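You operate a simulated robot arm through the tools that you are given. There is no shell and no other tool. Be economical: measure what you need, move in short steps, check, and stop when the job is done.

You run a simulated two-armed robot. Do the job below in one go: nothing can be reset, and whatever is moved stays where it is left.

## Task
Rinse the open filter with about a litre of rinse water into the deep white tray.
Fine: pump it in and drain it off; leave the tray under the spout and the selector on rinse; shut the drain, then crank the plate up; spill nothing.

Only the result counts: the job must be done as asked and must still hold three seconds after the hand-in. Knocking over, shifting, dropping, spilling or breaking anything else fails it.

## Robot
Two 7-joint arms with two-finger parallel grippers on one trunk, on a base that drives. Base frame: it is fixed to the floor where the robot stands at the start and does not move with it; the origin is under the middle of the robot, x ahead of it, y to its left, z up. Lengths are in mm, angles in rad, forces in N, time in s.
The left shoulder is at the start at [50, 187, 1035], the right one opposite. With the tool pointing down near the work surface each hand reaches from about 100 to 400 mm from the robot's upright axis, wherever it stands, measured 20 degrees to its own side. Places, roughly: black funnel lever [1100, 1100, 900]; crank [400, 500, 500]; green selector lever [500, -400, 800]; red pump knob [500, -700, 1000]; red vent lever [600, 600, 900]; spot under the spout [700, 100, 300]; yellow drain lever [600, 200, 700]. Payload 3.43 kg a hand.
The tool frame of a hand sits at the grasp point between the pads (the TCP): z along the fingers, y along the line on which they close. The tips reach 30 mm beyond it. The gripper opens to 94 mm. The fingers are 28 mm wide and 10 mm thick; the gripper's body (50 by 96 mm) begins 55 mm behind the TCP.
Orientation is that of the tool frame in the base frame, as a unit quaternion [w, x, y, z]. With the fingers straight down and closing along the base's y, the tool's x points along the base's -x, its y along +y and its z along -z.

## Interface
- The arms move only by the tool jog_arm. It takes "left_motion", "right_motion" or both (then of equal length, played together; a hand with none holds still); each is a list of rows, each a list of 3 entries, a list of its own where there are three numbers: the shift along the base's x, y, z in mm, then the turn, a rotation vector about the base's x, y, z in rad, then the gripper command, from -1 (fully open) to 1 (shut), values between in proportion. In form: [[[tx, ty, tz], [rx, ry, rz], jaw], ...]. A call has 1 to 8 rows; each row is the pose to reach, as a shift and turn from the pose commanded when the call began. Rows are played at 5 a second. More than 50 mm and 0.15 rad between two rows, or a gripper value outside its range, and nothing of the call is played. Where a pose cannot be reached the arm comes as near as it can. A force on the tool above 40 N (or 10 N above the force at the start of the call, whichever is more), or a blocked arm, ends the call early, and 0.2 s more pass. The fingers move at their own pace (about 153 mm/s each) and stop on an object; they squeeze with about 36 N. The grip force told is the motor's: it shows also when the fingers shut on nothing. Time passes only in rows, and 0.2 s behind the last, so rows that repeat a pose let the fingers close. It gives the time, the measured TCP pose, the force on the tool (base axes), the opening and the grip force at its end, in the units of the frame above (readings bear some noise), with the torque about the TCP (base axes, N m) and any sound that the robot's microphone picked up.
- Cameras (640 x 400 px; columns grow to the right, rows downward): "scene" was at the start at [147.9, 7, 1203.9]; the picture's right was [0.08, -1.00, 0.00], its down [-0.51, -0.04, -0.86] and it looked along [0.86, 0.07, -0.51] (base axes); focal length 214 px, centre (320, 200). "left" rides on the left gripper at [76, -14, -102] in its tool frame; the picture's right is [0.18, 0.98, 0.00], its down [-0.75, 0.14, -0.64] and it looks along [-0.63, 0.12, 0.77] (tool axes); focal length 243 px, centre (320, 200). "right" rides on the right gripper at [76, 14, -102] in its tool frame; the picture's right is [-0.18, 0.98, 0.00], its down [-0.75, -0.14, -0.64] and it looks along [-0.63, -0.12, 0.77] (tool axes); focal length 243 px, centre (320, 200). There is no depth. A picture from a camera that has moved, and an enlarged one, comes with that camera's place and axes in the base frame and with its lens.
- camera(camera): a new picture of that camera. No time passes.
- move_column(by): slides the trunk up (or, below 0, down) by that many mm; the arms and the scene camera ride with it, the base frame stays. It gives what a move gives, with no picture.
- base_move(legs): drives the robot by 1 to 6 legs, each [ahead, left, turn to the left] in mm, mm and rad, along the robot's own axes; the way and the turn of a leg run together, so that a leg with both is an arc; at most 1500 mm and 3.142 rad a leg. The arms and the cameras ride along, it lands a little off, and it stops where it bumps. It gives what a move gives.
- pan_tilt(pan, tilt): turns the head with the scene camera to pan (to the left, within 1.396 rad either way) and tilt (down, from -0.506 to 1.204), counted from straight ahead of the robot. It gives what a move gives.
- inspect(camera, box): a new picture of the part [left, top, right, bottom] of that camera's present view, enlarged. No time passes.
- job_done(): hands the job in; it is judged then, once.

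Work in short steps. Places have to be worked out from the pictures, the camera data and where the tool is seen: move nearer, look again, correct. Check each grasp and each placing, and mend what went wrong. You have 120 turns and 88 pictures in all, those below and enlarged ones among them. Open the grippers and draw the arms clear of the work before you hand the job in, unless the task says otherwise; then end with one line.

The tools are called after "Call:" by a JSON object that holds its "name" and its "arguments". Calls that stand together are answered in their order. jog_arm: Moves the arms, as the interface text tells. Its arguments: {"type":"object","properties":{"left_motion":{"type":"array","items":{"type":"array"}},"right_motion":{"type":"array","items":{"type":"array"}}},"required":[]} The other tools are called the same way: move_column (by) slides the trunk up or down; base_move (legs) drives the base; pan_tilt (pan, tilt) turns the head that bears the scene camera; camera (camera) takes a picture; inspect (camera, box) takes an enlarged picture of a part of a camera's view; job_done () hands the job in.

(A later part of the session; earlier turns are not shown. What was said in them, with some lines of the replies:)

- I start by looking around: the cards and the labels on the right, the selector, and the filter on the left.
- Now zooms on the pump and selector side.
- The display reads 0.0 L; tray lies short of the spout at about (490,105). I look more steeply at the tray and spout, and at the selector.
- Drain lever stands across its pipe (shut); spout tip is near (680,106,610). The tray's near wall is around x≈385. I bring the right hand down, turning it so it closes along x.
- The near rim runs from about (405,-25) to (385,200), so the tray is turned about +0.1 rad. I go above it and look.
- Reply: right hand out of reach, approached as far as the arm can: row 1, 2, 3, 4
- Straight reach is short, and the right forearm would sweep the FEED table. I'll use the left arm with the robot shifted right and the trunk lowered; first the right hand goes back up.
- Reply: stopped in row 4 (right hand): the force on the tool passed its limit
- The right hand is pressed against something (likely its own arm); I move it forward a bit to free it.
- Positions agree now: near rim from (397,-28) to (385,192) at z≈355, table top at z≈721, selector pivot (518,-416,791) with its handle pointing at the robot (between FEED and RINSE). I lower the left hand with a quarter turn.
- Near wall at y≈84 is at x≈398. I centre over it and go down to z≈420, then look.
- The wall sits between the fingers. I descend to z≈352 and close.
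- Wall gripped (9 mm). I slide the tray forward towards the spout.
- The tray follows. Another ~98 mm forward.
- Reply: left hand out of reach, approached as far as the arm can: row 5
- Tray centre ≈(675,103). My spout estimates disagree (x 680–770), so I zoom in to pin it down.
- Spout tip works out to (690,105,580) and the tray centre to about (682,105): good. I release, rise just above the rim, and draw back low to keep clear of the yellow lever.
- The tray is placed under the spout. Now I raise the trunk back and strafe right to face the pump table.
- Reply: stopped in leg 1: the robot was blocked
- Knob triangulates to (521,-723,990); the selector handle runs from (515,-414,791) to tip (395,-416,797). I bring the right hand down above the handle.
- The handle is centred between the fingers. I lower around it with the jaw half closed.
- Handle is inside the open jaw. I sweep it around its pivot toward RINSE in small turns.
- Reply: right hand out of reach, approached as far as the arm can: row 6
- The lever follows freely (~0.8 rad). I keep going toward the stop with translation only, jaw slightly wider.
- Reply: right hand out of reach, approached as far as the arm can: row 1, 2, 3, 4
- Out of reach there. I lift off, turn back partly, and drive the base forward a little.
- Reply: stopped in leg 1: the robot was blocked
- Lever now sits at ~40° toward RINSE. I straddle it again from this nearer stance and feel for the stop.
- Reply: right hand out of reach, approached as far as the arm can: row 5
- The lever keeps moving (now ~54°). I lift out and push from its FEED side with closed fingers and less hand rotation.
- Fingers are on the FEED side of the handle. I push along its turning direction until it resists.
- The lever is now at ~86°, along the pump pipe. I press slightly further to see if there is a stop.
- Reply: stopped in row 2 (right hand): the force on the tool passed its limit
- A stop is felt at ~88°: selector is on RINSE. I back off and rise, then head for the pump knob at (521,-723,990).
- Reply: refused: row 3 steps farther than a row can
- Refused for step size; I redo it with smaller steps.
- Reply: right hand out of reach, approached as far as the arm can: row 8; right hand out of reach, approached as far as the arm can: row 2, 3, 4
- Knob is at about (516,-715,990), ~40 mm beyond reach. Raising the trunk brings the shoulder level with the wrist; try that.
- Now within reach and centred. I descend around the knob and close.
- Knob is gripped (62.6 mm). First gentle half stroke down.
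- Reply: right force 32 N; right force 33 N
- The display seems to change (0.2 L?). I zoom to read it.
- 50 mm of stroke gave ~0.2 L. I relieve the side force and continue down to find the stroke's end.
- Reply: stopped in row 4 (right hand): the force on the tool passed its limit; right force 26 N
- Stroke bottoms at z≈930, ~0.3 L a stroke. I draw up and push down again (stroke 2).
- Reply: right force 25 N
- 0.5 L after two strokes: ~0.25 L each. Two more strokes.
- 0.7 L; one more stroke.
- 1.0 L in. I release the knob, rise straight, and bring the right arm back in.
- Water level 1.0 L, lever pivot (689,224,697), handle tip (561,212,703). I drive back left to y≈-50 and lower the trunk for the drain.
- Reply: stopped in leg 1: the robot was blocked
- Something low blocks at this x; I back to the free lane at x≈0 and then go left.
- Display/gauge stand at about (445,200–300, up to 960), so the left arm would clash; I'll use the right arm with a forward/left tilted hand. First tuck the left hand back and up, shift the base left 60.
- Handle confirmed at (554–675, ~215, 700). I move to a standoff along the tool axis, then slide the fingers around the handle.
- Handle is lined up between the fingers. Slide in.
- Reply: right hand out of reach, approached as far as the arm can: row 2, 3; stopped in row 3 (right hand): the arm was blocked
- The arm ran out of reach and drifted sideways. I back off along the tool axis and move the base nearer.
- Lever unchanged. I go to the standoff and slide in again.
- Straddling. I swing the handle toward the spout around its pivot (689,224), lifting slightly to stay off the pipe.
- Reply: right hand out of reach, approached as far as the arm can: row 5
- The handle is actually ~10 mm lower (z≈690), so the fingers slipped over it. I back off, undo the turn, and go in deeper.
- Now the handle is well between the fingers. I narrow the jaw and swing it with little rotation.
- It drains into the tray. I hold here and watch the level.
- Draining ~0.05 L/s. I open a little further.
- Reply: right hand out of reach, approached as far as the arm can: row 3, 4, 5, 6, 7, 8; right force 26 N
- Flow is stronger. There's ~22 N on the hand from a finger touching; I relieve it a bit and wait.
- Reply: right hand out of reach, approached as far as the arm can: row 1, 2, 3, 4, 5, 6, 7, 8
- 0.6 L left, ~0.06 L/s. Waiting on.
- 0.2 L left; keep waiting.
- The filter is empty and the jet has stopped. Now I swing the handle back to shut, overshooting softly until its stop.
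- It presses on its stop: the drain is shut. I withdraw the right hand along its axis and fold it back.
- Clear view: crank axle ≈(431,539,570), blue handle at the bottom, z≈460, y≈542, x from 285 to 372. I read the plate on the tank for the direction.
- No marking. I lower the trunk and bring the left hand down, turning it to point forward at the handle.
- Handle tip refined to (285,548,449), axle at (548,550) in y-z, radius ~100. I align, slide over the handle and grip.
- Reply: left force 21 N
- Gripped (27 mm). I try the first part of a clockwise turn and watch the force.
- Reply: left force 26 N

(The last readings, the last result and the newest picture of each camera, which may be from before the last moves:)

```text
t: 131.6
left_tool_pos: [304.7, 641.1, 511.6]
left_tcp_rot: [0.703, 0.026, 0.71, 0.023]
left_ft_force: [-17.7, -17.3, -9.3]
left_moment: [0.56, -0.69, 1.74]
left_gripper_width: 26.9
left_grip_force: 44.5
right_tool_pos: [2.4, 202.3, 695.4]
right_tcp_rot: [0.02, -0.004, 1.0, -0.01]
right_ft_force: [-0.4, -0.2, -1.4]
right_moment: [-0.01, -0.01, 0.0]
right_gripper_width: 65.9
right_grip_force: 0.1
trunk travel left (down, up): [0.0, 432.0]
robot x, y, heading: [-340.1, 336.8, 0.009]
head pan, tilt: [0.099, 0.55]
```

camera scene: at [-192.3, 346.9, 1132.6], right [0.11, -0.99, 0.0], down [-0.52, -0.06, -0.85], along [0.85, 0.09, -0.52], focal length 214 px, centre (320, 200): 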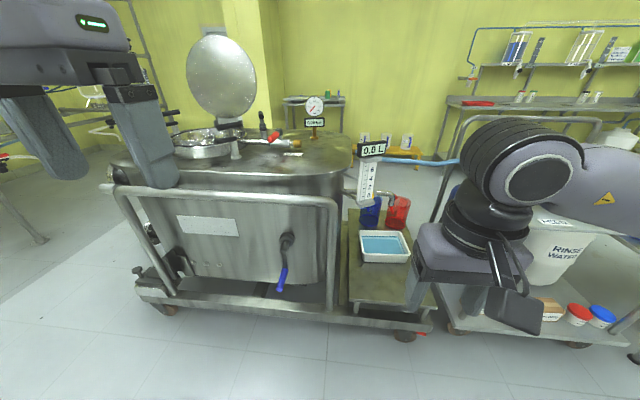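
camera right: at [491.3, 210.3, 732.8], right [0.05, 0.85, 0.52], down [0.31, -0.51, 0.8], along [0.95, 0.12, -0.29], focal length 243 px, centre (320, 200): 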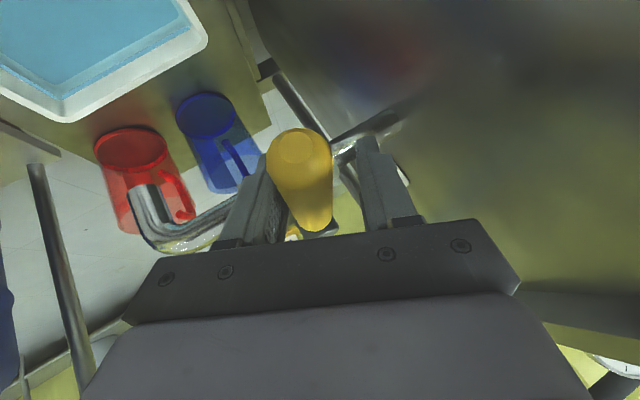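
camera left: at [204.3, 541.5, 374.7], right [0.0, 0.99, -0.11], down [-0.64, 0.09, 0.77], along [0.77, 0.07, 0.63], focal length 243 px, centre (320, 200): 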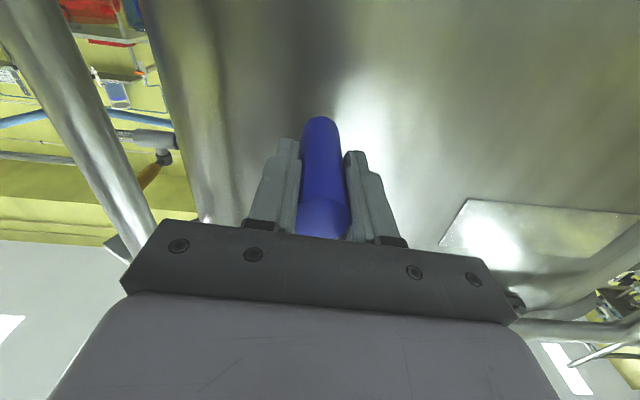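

It turns clockwise freely. To learn the sense, I go back and test whether the other way is blocked from the start position.

Call:
{"name": "jog_arm", "arguments": {"left_motion": [[[0, -9, -20], [0, 0, 0], 1], [[0, -24, -39], [0, 0, 0], 1], [[0, -43, -53], [0, 0, 0], 1], [[0, -67, -61], [0, 0, 0], 1], [[0, -91, -62], [0, 0, 0], 1], [[0, -106, -61], [0, 0, 0], 1], [[0, -120, -58], [0, 0, 0], 1]]}}

```text
t: 133.1
left_tool_pos: [305.4, 546.8, 451.2]
left_tcp_rot: [0.702, 0.019, 0.711, 0.035]
left_ft_force: [6.3, 5.5, -3.7]
left_moment: [-0.23, -0.28, -2.5]
left_gripper_width: 27.8
left_grip_force: 44.8
right_tool_pos: [2.8, 202.8, 693.7]
right_tcp_rot: [0.02, -0.004, 1.0, -0.009]
right_ft_force: [-0.1, 0.0, 0.3]
right_moment: [-0.01, -0.01, 0.01]
right_gripper_width: 65.8
right_grip_force: 0.1
trunk travel left (down, up): [0.0, 432.0]
robot x, y, heading: [-336.3, 335.6, 0.01]
head pan, tilt: [0.099, 0.55]
stopped in row 7 (left hand): the force on the tool passed its limit (the readings are from after the stop); the commanded pose is now the measured one
```

Counter-clockwise is blocked at the start position, so clockwise raises the plate. I crank clockwise, half a turn per call.

Call:
{"name": "jog_arm", "arguments": {"left_motion": [[[0, 40, 8], [0, 0, 0], 1], [[0, 72, 30], [0, 0, 0], 1], [[0, 93, 63], [0, 0, 0], 1], [[0, 100, 101], [0, 0, 0], 1], [[0, 91, 139], [0, 0, 0], 1], [[0, 68, 171], [0, 0, 0], 1], [[0, 35, 191], [0, 0, 0], 1], [[0, 2, 197], [0, 0, 0], 1]]}}

```text
t: 134.9
left_tool_pos: [305.9, 547.9, 652.4]
left_tcp_rot: [0.705, 0.017, 0.708, 0.036]
left_ft_force: [13.4, 10.9, 2.3]
left_moment: [0.56, 1.17, -2.2]
left_gripper_width: 28.2
left_grip_force: 45.2
right_tool_pos: [2.5, 203.0, 695.2]
right_tcp_rot: [0.02, -0.005, 1.0, -0.009]
right_ft_force: [0.2, 0.1, -0.1]
right_moment: [0.01, 0.02, -0.01]
right_gripper_width: 65.9
right_grip_force: 0.1
trunk travel left (down, up): [0.0, 432.0]
robot x, y, heading: [-340.2, 335.5, 0.009]
head pan, tilt: [0.099, 0.55]
```

Half a turn done smoothly. Second half.

Call:
{"name": "jog_arm", "arguments": {"left_motion": [[[0, -39, -7], [0, 0, 0], 1], [[0, -72, -29], [0, 0, 0], 1], [[0, -93, -62], [0, 0, 0], 1], [[0, -100, -100], [0, 0, 0], 1], [[0, -91, -138], [0, 0, 0], 1], [[0, -68, -170], [0, 0, 0], 1], [[0, -34, -190], [0, 0, 0], 1], [[0, -1, -197], [0, 0, 0], 1]]}}

```text
t: 135.2
left_tool_pos: [305.4, 546.7, 652.1]
left_tcp_rot: [0.706, 0.009, 0.707, 0.047]
left_ft_force: [-4.1, 7.1, 1.4]
left_moment: [-0.23, 0.14, -2.48]
left_gripper_width: 28.9
left_grip_force: 45.1
right_tool_pos: [2.8, 203.2, 695.7]
right_tcp_rot: [0.02, -0.005, 1.0, -0.01]
right_ft_force: [-0.1, 0.2, 0.7]
right_moment: [0.0, 0.0, 0.02]
right_gripper_width: 65.9
right_grip_force: 0.1
trunk travel left (down, up): [0.0, 432.0]
robot x, y, heading: [-338.6, 340.4, 0.013]
head pan, tilt: [0.099, 0.55]
stopped in row 1 (left hand): the force on the tool passed its limit (the readings are from after the stop); the commanded pose is now the measured one
```

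It stopped right at the half turn; I test gently whether that is the end stop.

Call:
{"name": "jog_arm", "arguments": {"left_motion": [[[0, -4, 0], [0, 0, 0], 1], [[0, -8, 0], [0, 0, 0], 1], [[0, -12, -1], [0, 0, 0], 1], [[0, -16, -1], [0, 0, 0], 1]]}}

Call:
{"name": "camera", "arguments": {"camera": "left"}}

```text
t: 136.0
left_tool_pos: [306.4, 546.5, 653.4]
left_tcp_rot: [0.705, 0.005, 0.707, 0.053]
left_ft_force: [-5.2, 6.8, -0.3]
left_moment: [-0.33, -0.23, -2.51]
left_gripper_width: 30.2
left_grip_force: 45.1
right_tool_pos: [3.7, 205.0, 696.5]
right_tcp_rot: [0.021, -0.007, 1.0, -0.009]
right_ft_force: [0.3, -0.1, -0.6]
right_moment: [0.01, 0.01, 0.0]
right_gripper_width: 66.0
right_grip_force: 0.1
trunk travel left (down, up): [0.0, 432.0]
robot x, y, heading: [-339.0, 338.7, 0.009]
head pan, tilt: [0.099, 0.55]
stopped in row 3 (left hand): the force on the tool passed its limit (the readings are from after the stop); the commanded pose is now the measured one
```

```text
9 pictures are left
camera left: at [204.2, 531.6, 574.9], right [-0.07, 0.99, -0.1], down [-0.65, 0.03, 0.76], along [0.76, 0.12, 0.64], focal length 243 px, centre (320, 200)
```

left: 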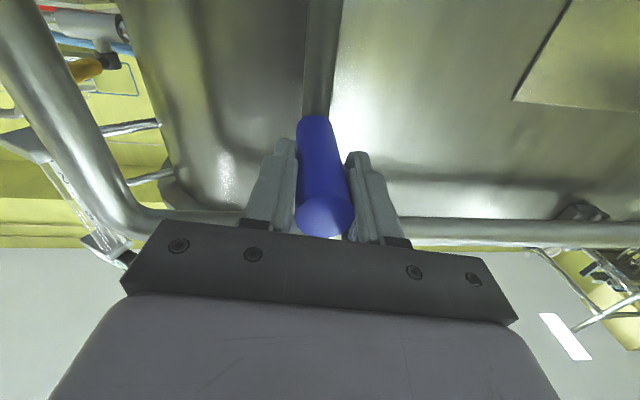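

Firm end stop at half a turn: the plate should be up. I release, withdraw backwards and check the crank stays.

Call:
{"name": "jog_arm", "arguments": {"left_motion": [[[0, 1, 0], [0, 0, 0], 0.3], [[0, 1, 0], [0, 0, 0], -0.3], [[-30, 1, 0], [0, 0, 0], -0.5], [[-65, 1, 0], [0, 0, 0], -0.5], [[-100, 1, 0], [0, 0, 0], -0.5], [[-140, 1, 0], [0, 0, 0], -0.5]]}}

Call:
{"name": "camera", "arguments": {"camera": "scene"}}

```text
t: 137.6
left_tool_pos: [169.0, 580.1, 660.3]
left_tcp_rot: [0.711, 0.024, 0.695, 0.102]
left_ft_force: [1.0, 0.4, -0.7]
left_moment: [0.02, -0.03, 0.01]
left_gripper_width: 70.7
left_grip_force: 0.0
right_tool_pos: [2.8, 204.7, 693.4]
right_tcp_rot: [0.02, -0.006, 1.0, -0.011]
right_ft_force: [0.0, 0.3, -0.1]
right_moment: [-0.02, -0.03, -0.03]
right_gripper_width: 66.0
right_grip_force: 0.0
trunk travel left (down, up): [0.0, 432.0]
robot x, y, heading: [-340.6, 336.1, 0.014]
head pan, tilt: [0.099, 0.55]
stopped in row 6 (left hand): the arm was blocked; the commanded pose is now the measured one
```

```text
8 pictures are left
camera scene: at [-192.4, 349.7, 951.5], right [0.11, -0.99, 0.0], down [-0.52, -0.06, -0.85], along [0.85, 0.09, -0.52], focal length 214 px, centre (320, 200)
```

scene: 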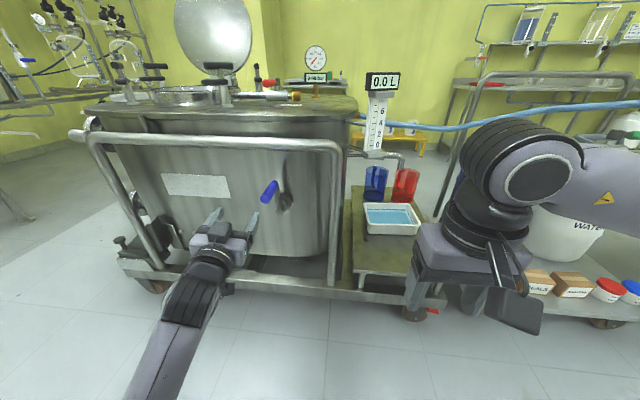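

The crank stays at the top; tray in place, 0.0 L. I back off, raise the trunk to the top and look into the filter and at all the settings.

Call:
{"name": "base_move", "arguments": {"legs": [[-200, 0, 0]]}}

Call:
{"name": "move_column", "arguments": {"by": 430}}

Call:
{"name": "pan_tilt", "arguments": {"pan": 0.05, "tilt": 0.45}}

Call:
{"name": "inspect", "arguments": {"camera": "scene", "box": [160, 100, 480, 300]}}

```text
t: 139.2
left_tool_pos: [-28.8, 577.1, 662.1]
left_tcp_rot: [0.711, 0.025, 0.696, 0.1]
left_ft_force: [0.9, -0.3, -1.5]
left_moment: [0.01, 0.0, 0.0]
left_gripper_width: 70.5
left_grip_force: 0.0
right_tool_pos: [-195.7, 202.7, 695.7]
right_tcp_rot: [0.02, -0.007, 1.0, -0.011]
right_ft_force: [0.4, 0.1, 0.8]
right_moment: [-0.02, 0.02, -0.01]
right_gripper_width: 65.9
right_grip_force: 0.0
trunk travel left (down, up): [0.0, 432.0]
robot x, y, heading: [-536.5, 337.8, 0.009]
head pan, tilt: [0.099, 0.55]
```

```text
refused: 430 is not a number from -400 to 400
```

```text
t: 139.8
left_tool_pos: [-30.2, 577.0, 664.0]
left_tcp_rot: [0.711, 0.025, 0.695, 0.102]
left_ft_force: [-0.4, -0.7, 0.2]
left_moment: [0.0, 0.0, 0.01]
left_gripper_width: 70.4
left_grip_force: 0.1
right_tool_pos: [-195.0, 201.9, 695.7]
right_tcp_rot: [0.021, -0.007, 1.0, -0.009]
right_ft_force: [0.4, 0.0, -0.2]
right_moment: [0.02, -0.03, -0.03]
right_gripper_width: 66.0
right_grip_force: 0.1
trunk travel left (down, up): [0.0, 432.0]
robot x, y, heading: [-539.1, 335.6, 0.013]
head pan, tilt: [0.051, 0.45]
```

```text
2.00 times, centred on (320, 200) of scene
camera zoom: at [-388.6, 342.4, 961.9], right [0.06, -1.0, 0.0], down [-0.43, -0.03, -0.9], along [0.9, 0.06, -0.44], focal length 429 px, centre (320, 200)
```

zoom: 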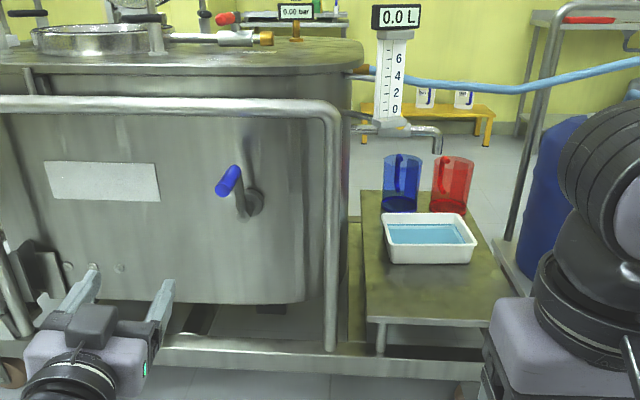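

The crank is up, tray and spout OK. Raise trunk by 400 and look into the opening.

Call:
{"name": "move_column", "arguments": {"by": 400}}

Call:
{"name": "base_move", "arguments": {"legs": [[220, 0, 0]]}}

Call:
{"name": "pan_tilt", "arguments": {"pan": 0.25, "tilt": 0.5}}

Call:
{"name": "camera", "arguments": {"camera": "scene"}}

```text
t: 143.7
left_tool_pos: [-30.4, 575.7, 1062.7]
left_tcp_rot: [0.711, 0.025, 0.695, 0.101]
left_ft_force: [0.1, -0.1, 0.0]
left_moment: [0.03, 0.01, 0.01]
left_gripper_width: 70.4
left_grip_force: 0.0
right_tool_pos: [-194.7, 203.2, 1094.6]
right_tcp_rot: [0.02, -0.007, 1.0, -0.01]
right_ft_force: [0.6, -0.1, -0.3]
right_moment: [0.01, 0.02, -0.01]
right_gripper_width: 65.8
right_grip_force: 0.0
trunk travel left (down, up): [-400.0, 32.0]
robot x, y, heading: [-539.7, 336.8, 0.012]
head pan, tilt: [0.051, 0.45]
```

```text
t: 145.4
left_tool_pos: [196.2, 578.3, 1061.2]
left_tcp_rot: [0.711, 0.026, 0.696, 0.1]
left_ft_force: [0.6, -0.8, 0.1]
left_moment: [0.0, 0.0, 0.02]
left_gripper_width: 70.4
left_grip_force: 0.0
right_tool_pos: [30.3, 204.1, 1094.7]
right_tcp_rot: [0.02, -0.005, 1.0, -0.01]
right_ft_force: [0.8, -0.3, -0.2]
right_moment: [0.0, 0.01, 0.01]
right_gripper_width: 65.8
right_grip_force: 0.0
trunk travel left (down, up): [-400.0, 32.0]
robot x, y, heading: [-313.0, 337.2, 0.011]
head pan, tilt: [0.051, 0.45]
```

```text
t: 146.1
left_tool_pos: [194.4, 576.7, 1062.8]
left_tcp_rot: [0.711, 0.026, 0.695, 0.101]
left_ft_force: [0.5, -0.7, -0.7]
left_moment: [0.0, 0.09, -0.01]
left_gripper_width: 70.5
left_grip_force: 0.1
right_tool_pos: [29.8, 204.3, 1095.3]
right_tcp_rot: [0.02, -0.005, 1.0, -0.009]
right_ft_force: [0.0, -0.2, 0.0]
right_moment: [-0.01, 0.04, 0.03]
right_gripper_width: 65.9
right_grip_force: 0.1
trunk travel left (down, up): [-400.0, 32.0]
robot x, y, heading: [-314.0, 336.7, 0.01]
head pan, tilt: [0.25, 0.499]
```

```text
6 pictures are left
camera scene: at [-167.4, 362.0, 1357.2], right [0.26, -0.97, 0.0], down [-0.46, -0.12, -0.88], along [0.85, 0.23, -0.48], focal length 214 px, centre (320, 200)
```

scene: 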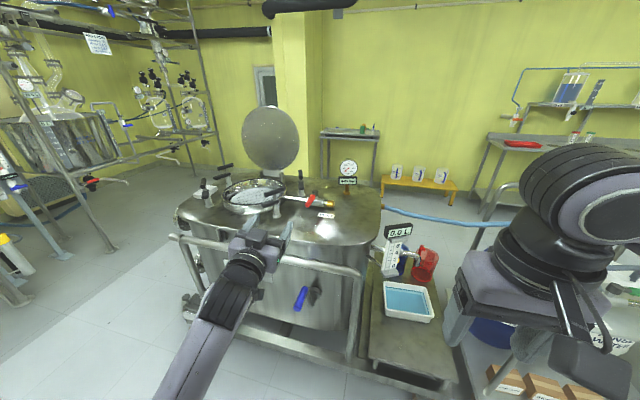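

I zoom on the open filter.

Call:
{"name": "inspect", "arguments": {"camera": "scene", "box": [205, 165, 305, 227]}}

```text
6.40 times, centred on (255, 196) of scene
camera zoom: at [-167.4, 362.0, 1357.2], right [0.26, -0.97, 0.0], down [-0.46, -0.12, -0.88], along [0.85, 0.23, -0.48], focal length 1373 px, centre (736, 226)
```

zoom: 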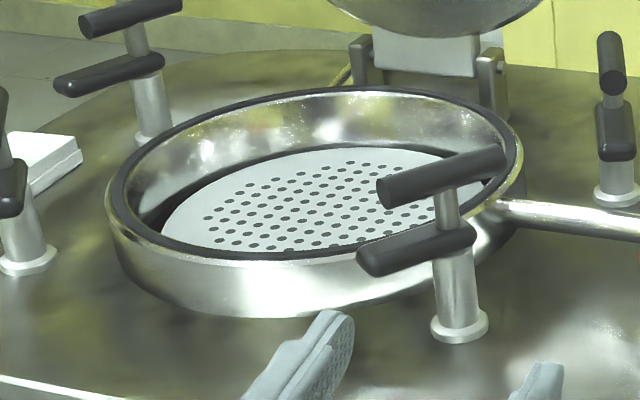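

The perforated plate is up near the rim. A final check of the drain lever and tray.

Call:
{"name": "inspect", "arguments": {"camera": "scene", "box": [360, 210, 460, 330]}}

Call:
{"name": "base_move", "arguments": {"legs": [[-200, 0, 0]]}}

Call:
{"name": "pan_tilt", "arguments": {"pan": -0.6, "tilt": 0.4}}

Call:
{"name": "camera", "arguments": {"camera": "scene"}}

```text
3.33 times, centred on (410, 270) of scene
camera zoom: at [-167.4, 362.0, 1357.2], right [0.26, -0.97, 0.0], down [-0.46, -0.12, -0.88], along [0.85, 0.23, -0.48], focal length 715 px, centre (20, -33)
```

zoom: 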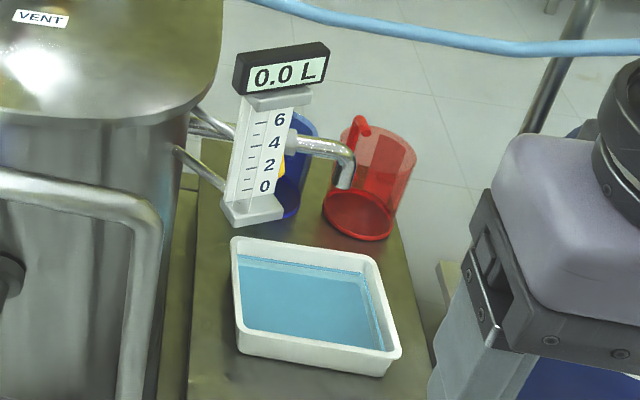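

```text
t: 147.7
left_tool_pos: [1.5, 575.1, 1063.5]
left_tcp_rot: [0.712, 0.026, 0.695, 0.1]
left_ft_force: [0.0, 0.1, -0.2]
left_moment: [0.03, 0.01, -0.02]
left_gripper_width: 70.6
left_grip_force: 0.2
right_tool_pos: [-165.5, 201.9, 1094.3]
right_tcp_rot: [0.02, -0.005, 1.0, -0.01]
right_ft_force: [0.3, -0.4, -0.1]
right_moment: [-0.02, -0.01, 0.01]
right_gripper_width: 65.8
right_grip_force: 0.0
trunk travel left (down, up): [-400.0, 32.0]
robot x, y, heading: [-507.1, 333.9, 0.014]
head pan, tilt: [0.25, 0.499]
```

```text
t: 148.9
left_tool_pos: [0.0, 575.7, 1062.7]
left_tcp_rot: [0.711, 0.025, 0.695, 0.1]
left_ft_force: [-0.6, 0.6, -0.3]
left_moment: [0.0, -0.01, 0.05]
left_gripper_width: 70.6
left_grip_force: 0.0
right_tool_pos: [-165.1, 201.3, 1095.0]
right_tcp_rot: [0.02, -0.005, 1.0, -0.009]
right_ft_force: [0.4, 0.1, -0.6]
right_moment: [0.01, 0.01, -0.01]
right_gripper_width: 65.7
right_grip_force: 0.0
trunk travel left (down, up): [-400.0, 32.0]
robot x, y, heading: [-508.3, 337.1, 0.01]
head pan, tilt: [-0.6, 0.4]
```

```text
3 pictures are left
camera scene: at [-372.7, 285.1, 1366.4], right [-0.56, -0.83, 0.0], down [-0.32, 0.22, -0.92], along [0.77, -0.51, -0.39], focal length 214 px, centre (320, 200)
```

scene: 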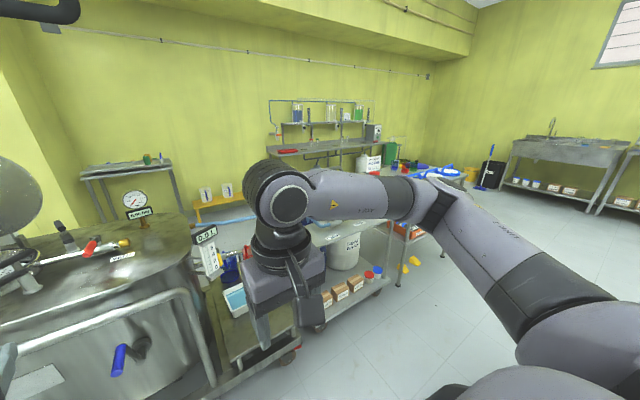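

Drain shut, no jet, 0.0 L, tray holding the water, plate and crank up, selector left on RINSE, and both arms clear. I hand the job in.

Call:
{"name": "job_done", "arguments": {}}

```text
The job is handed in.
```

I pumped 1.0 L of rinse water through the open filter and drained it to 0.0 L into the deep white tray. The tray is still under the spout, the selector was turned to its rinse stop, the drain was pushed back to its stop, and the plate is cranked up. I saw no spill.
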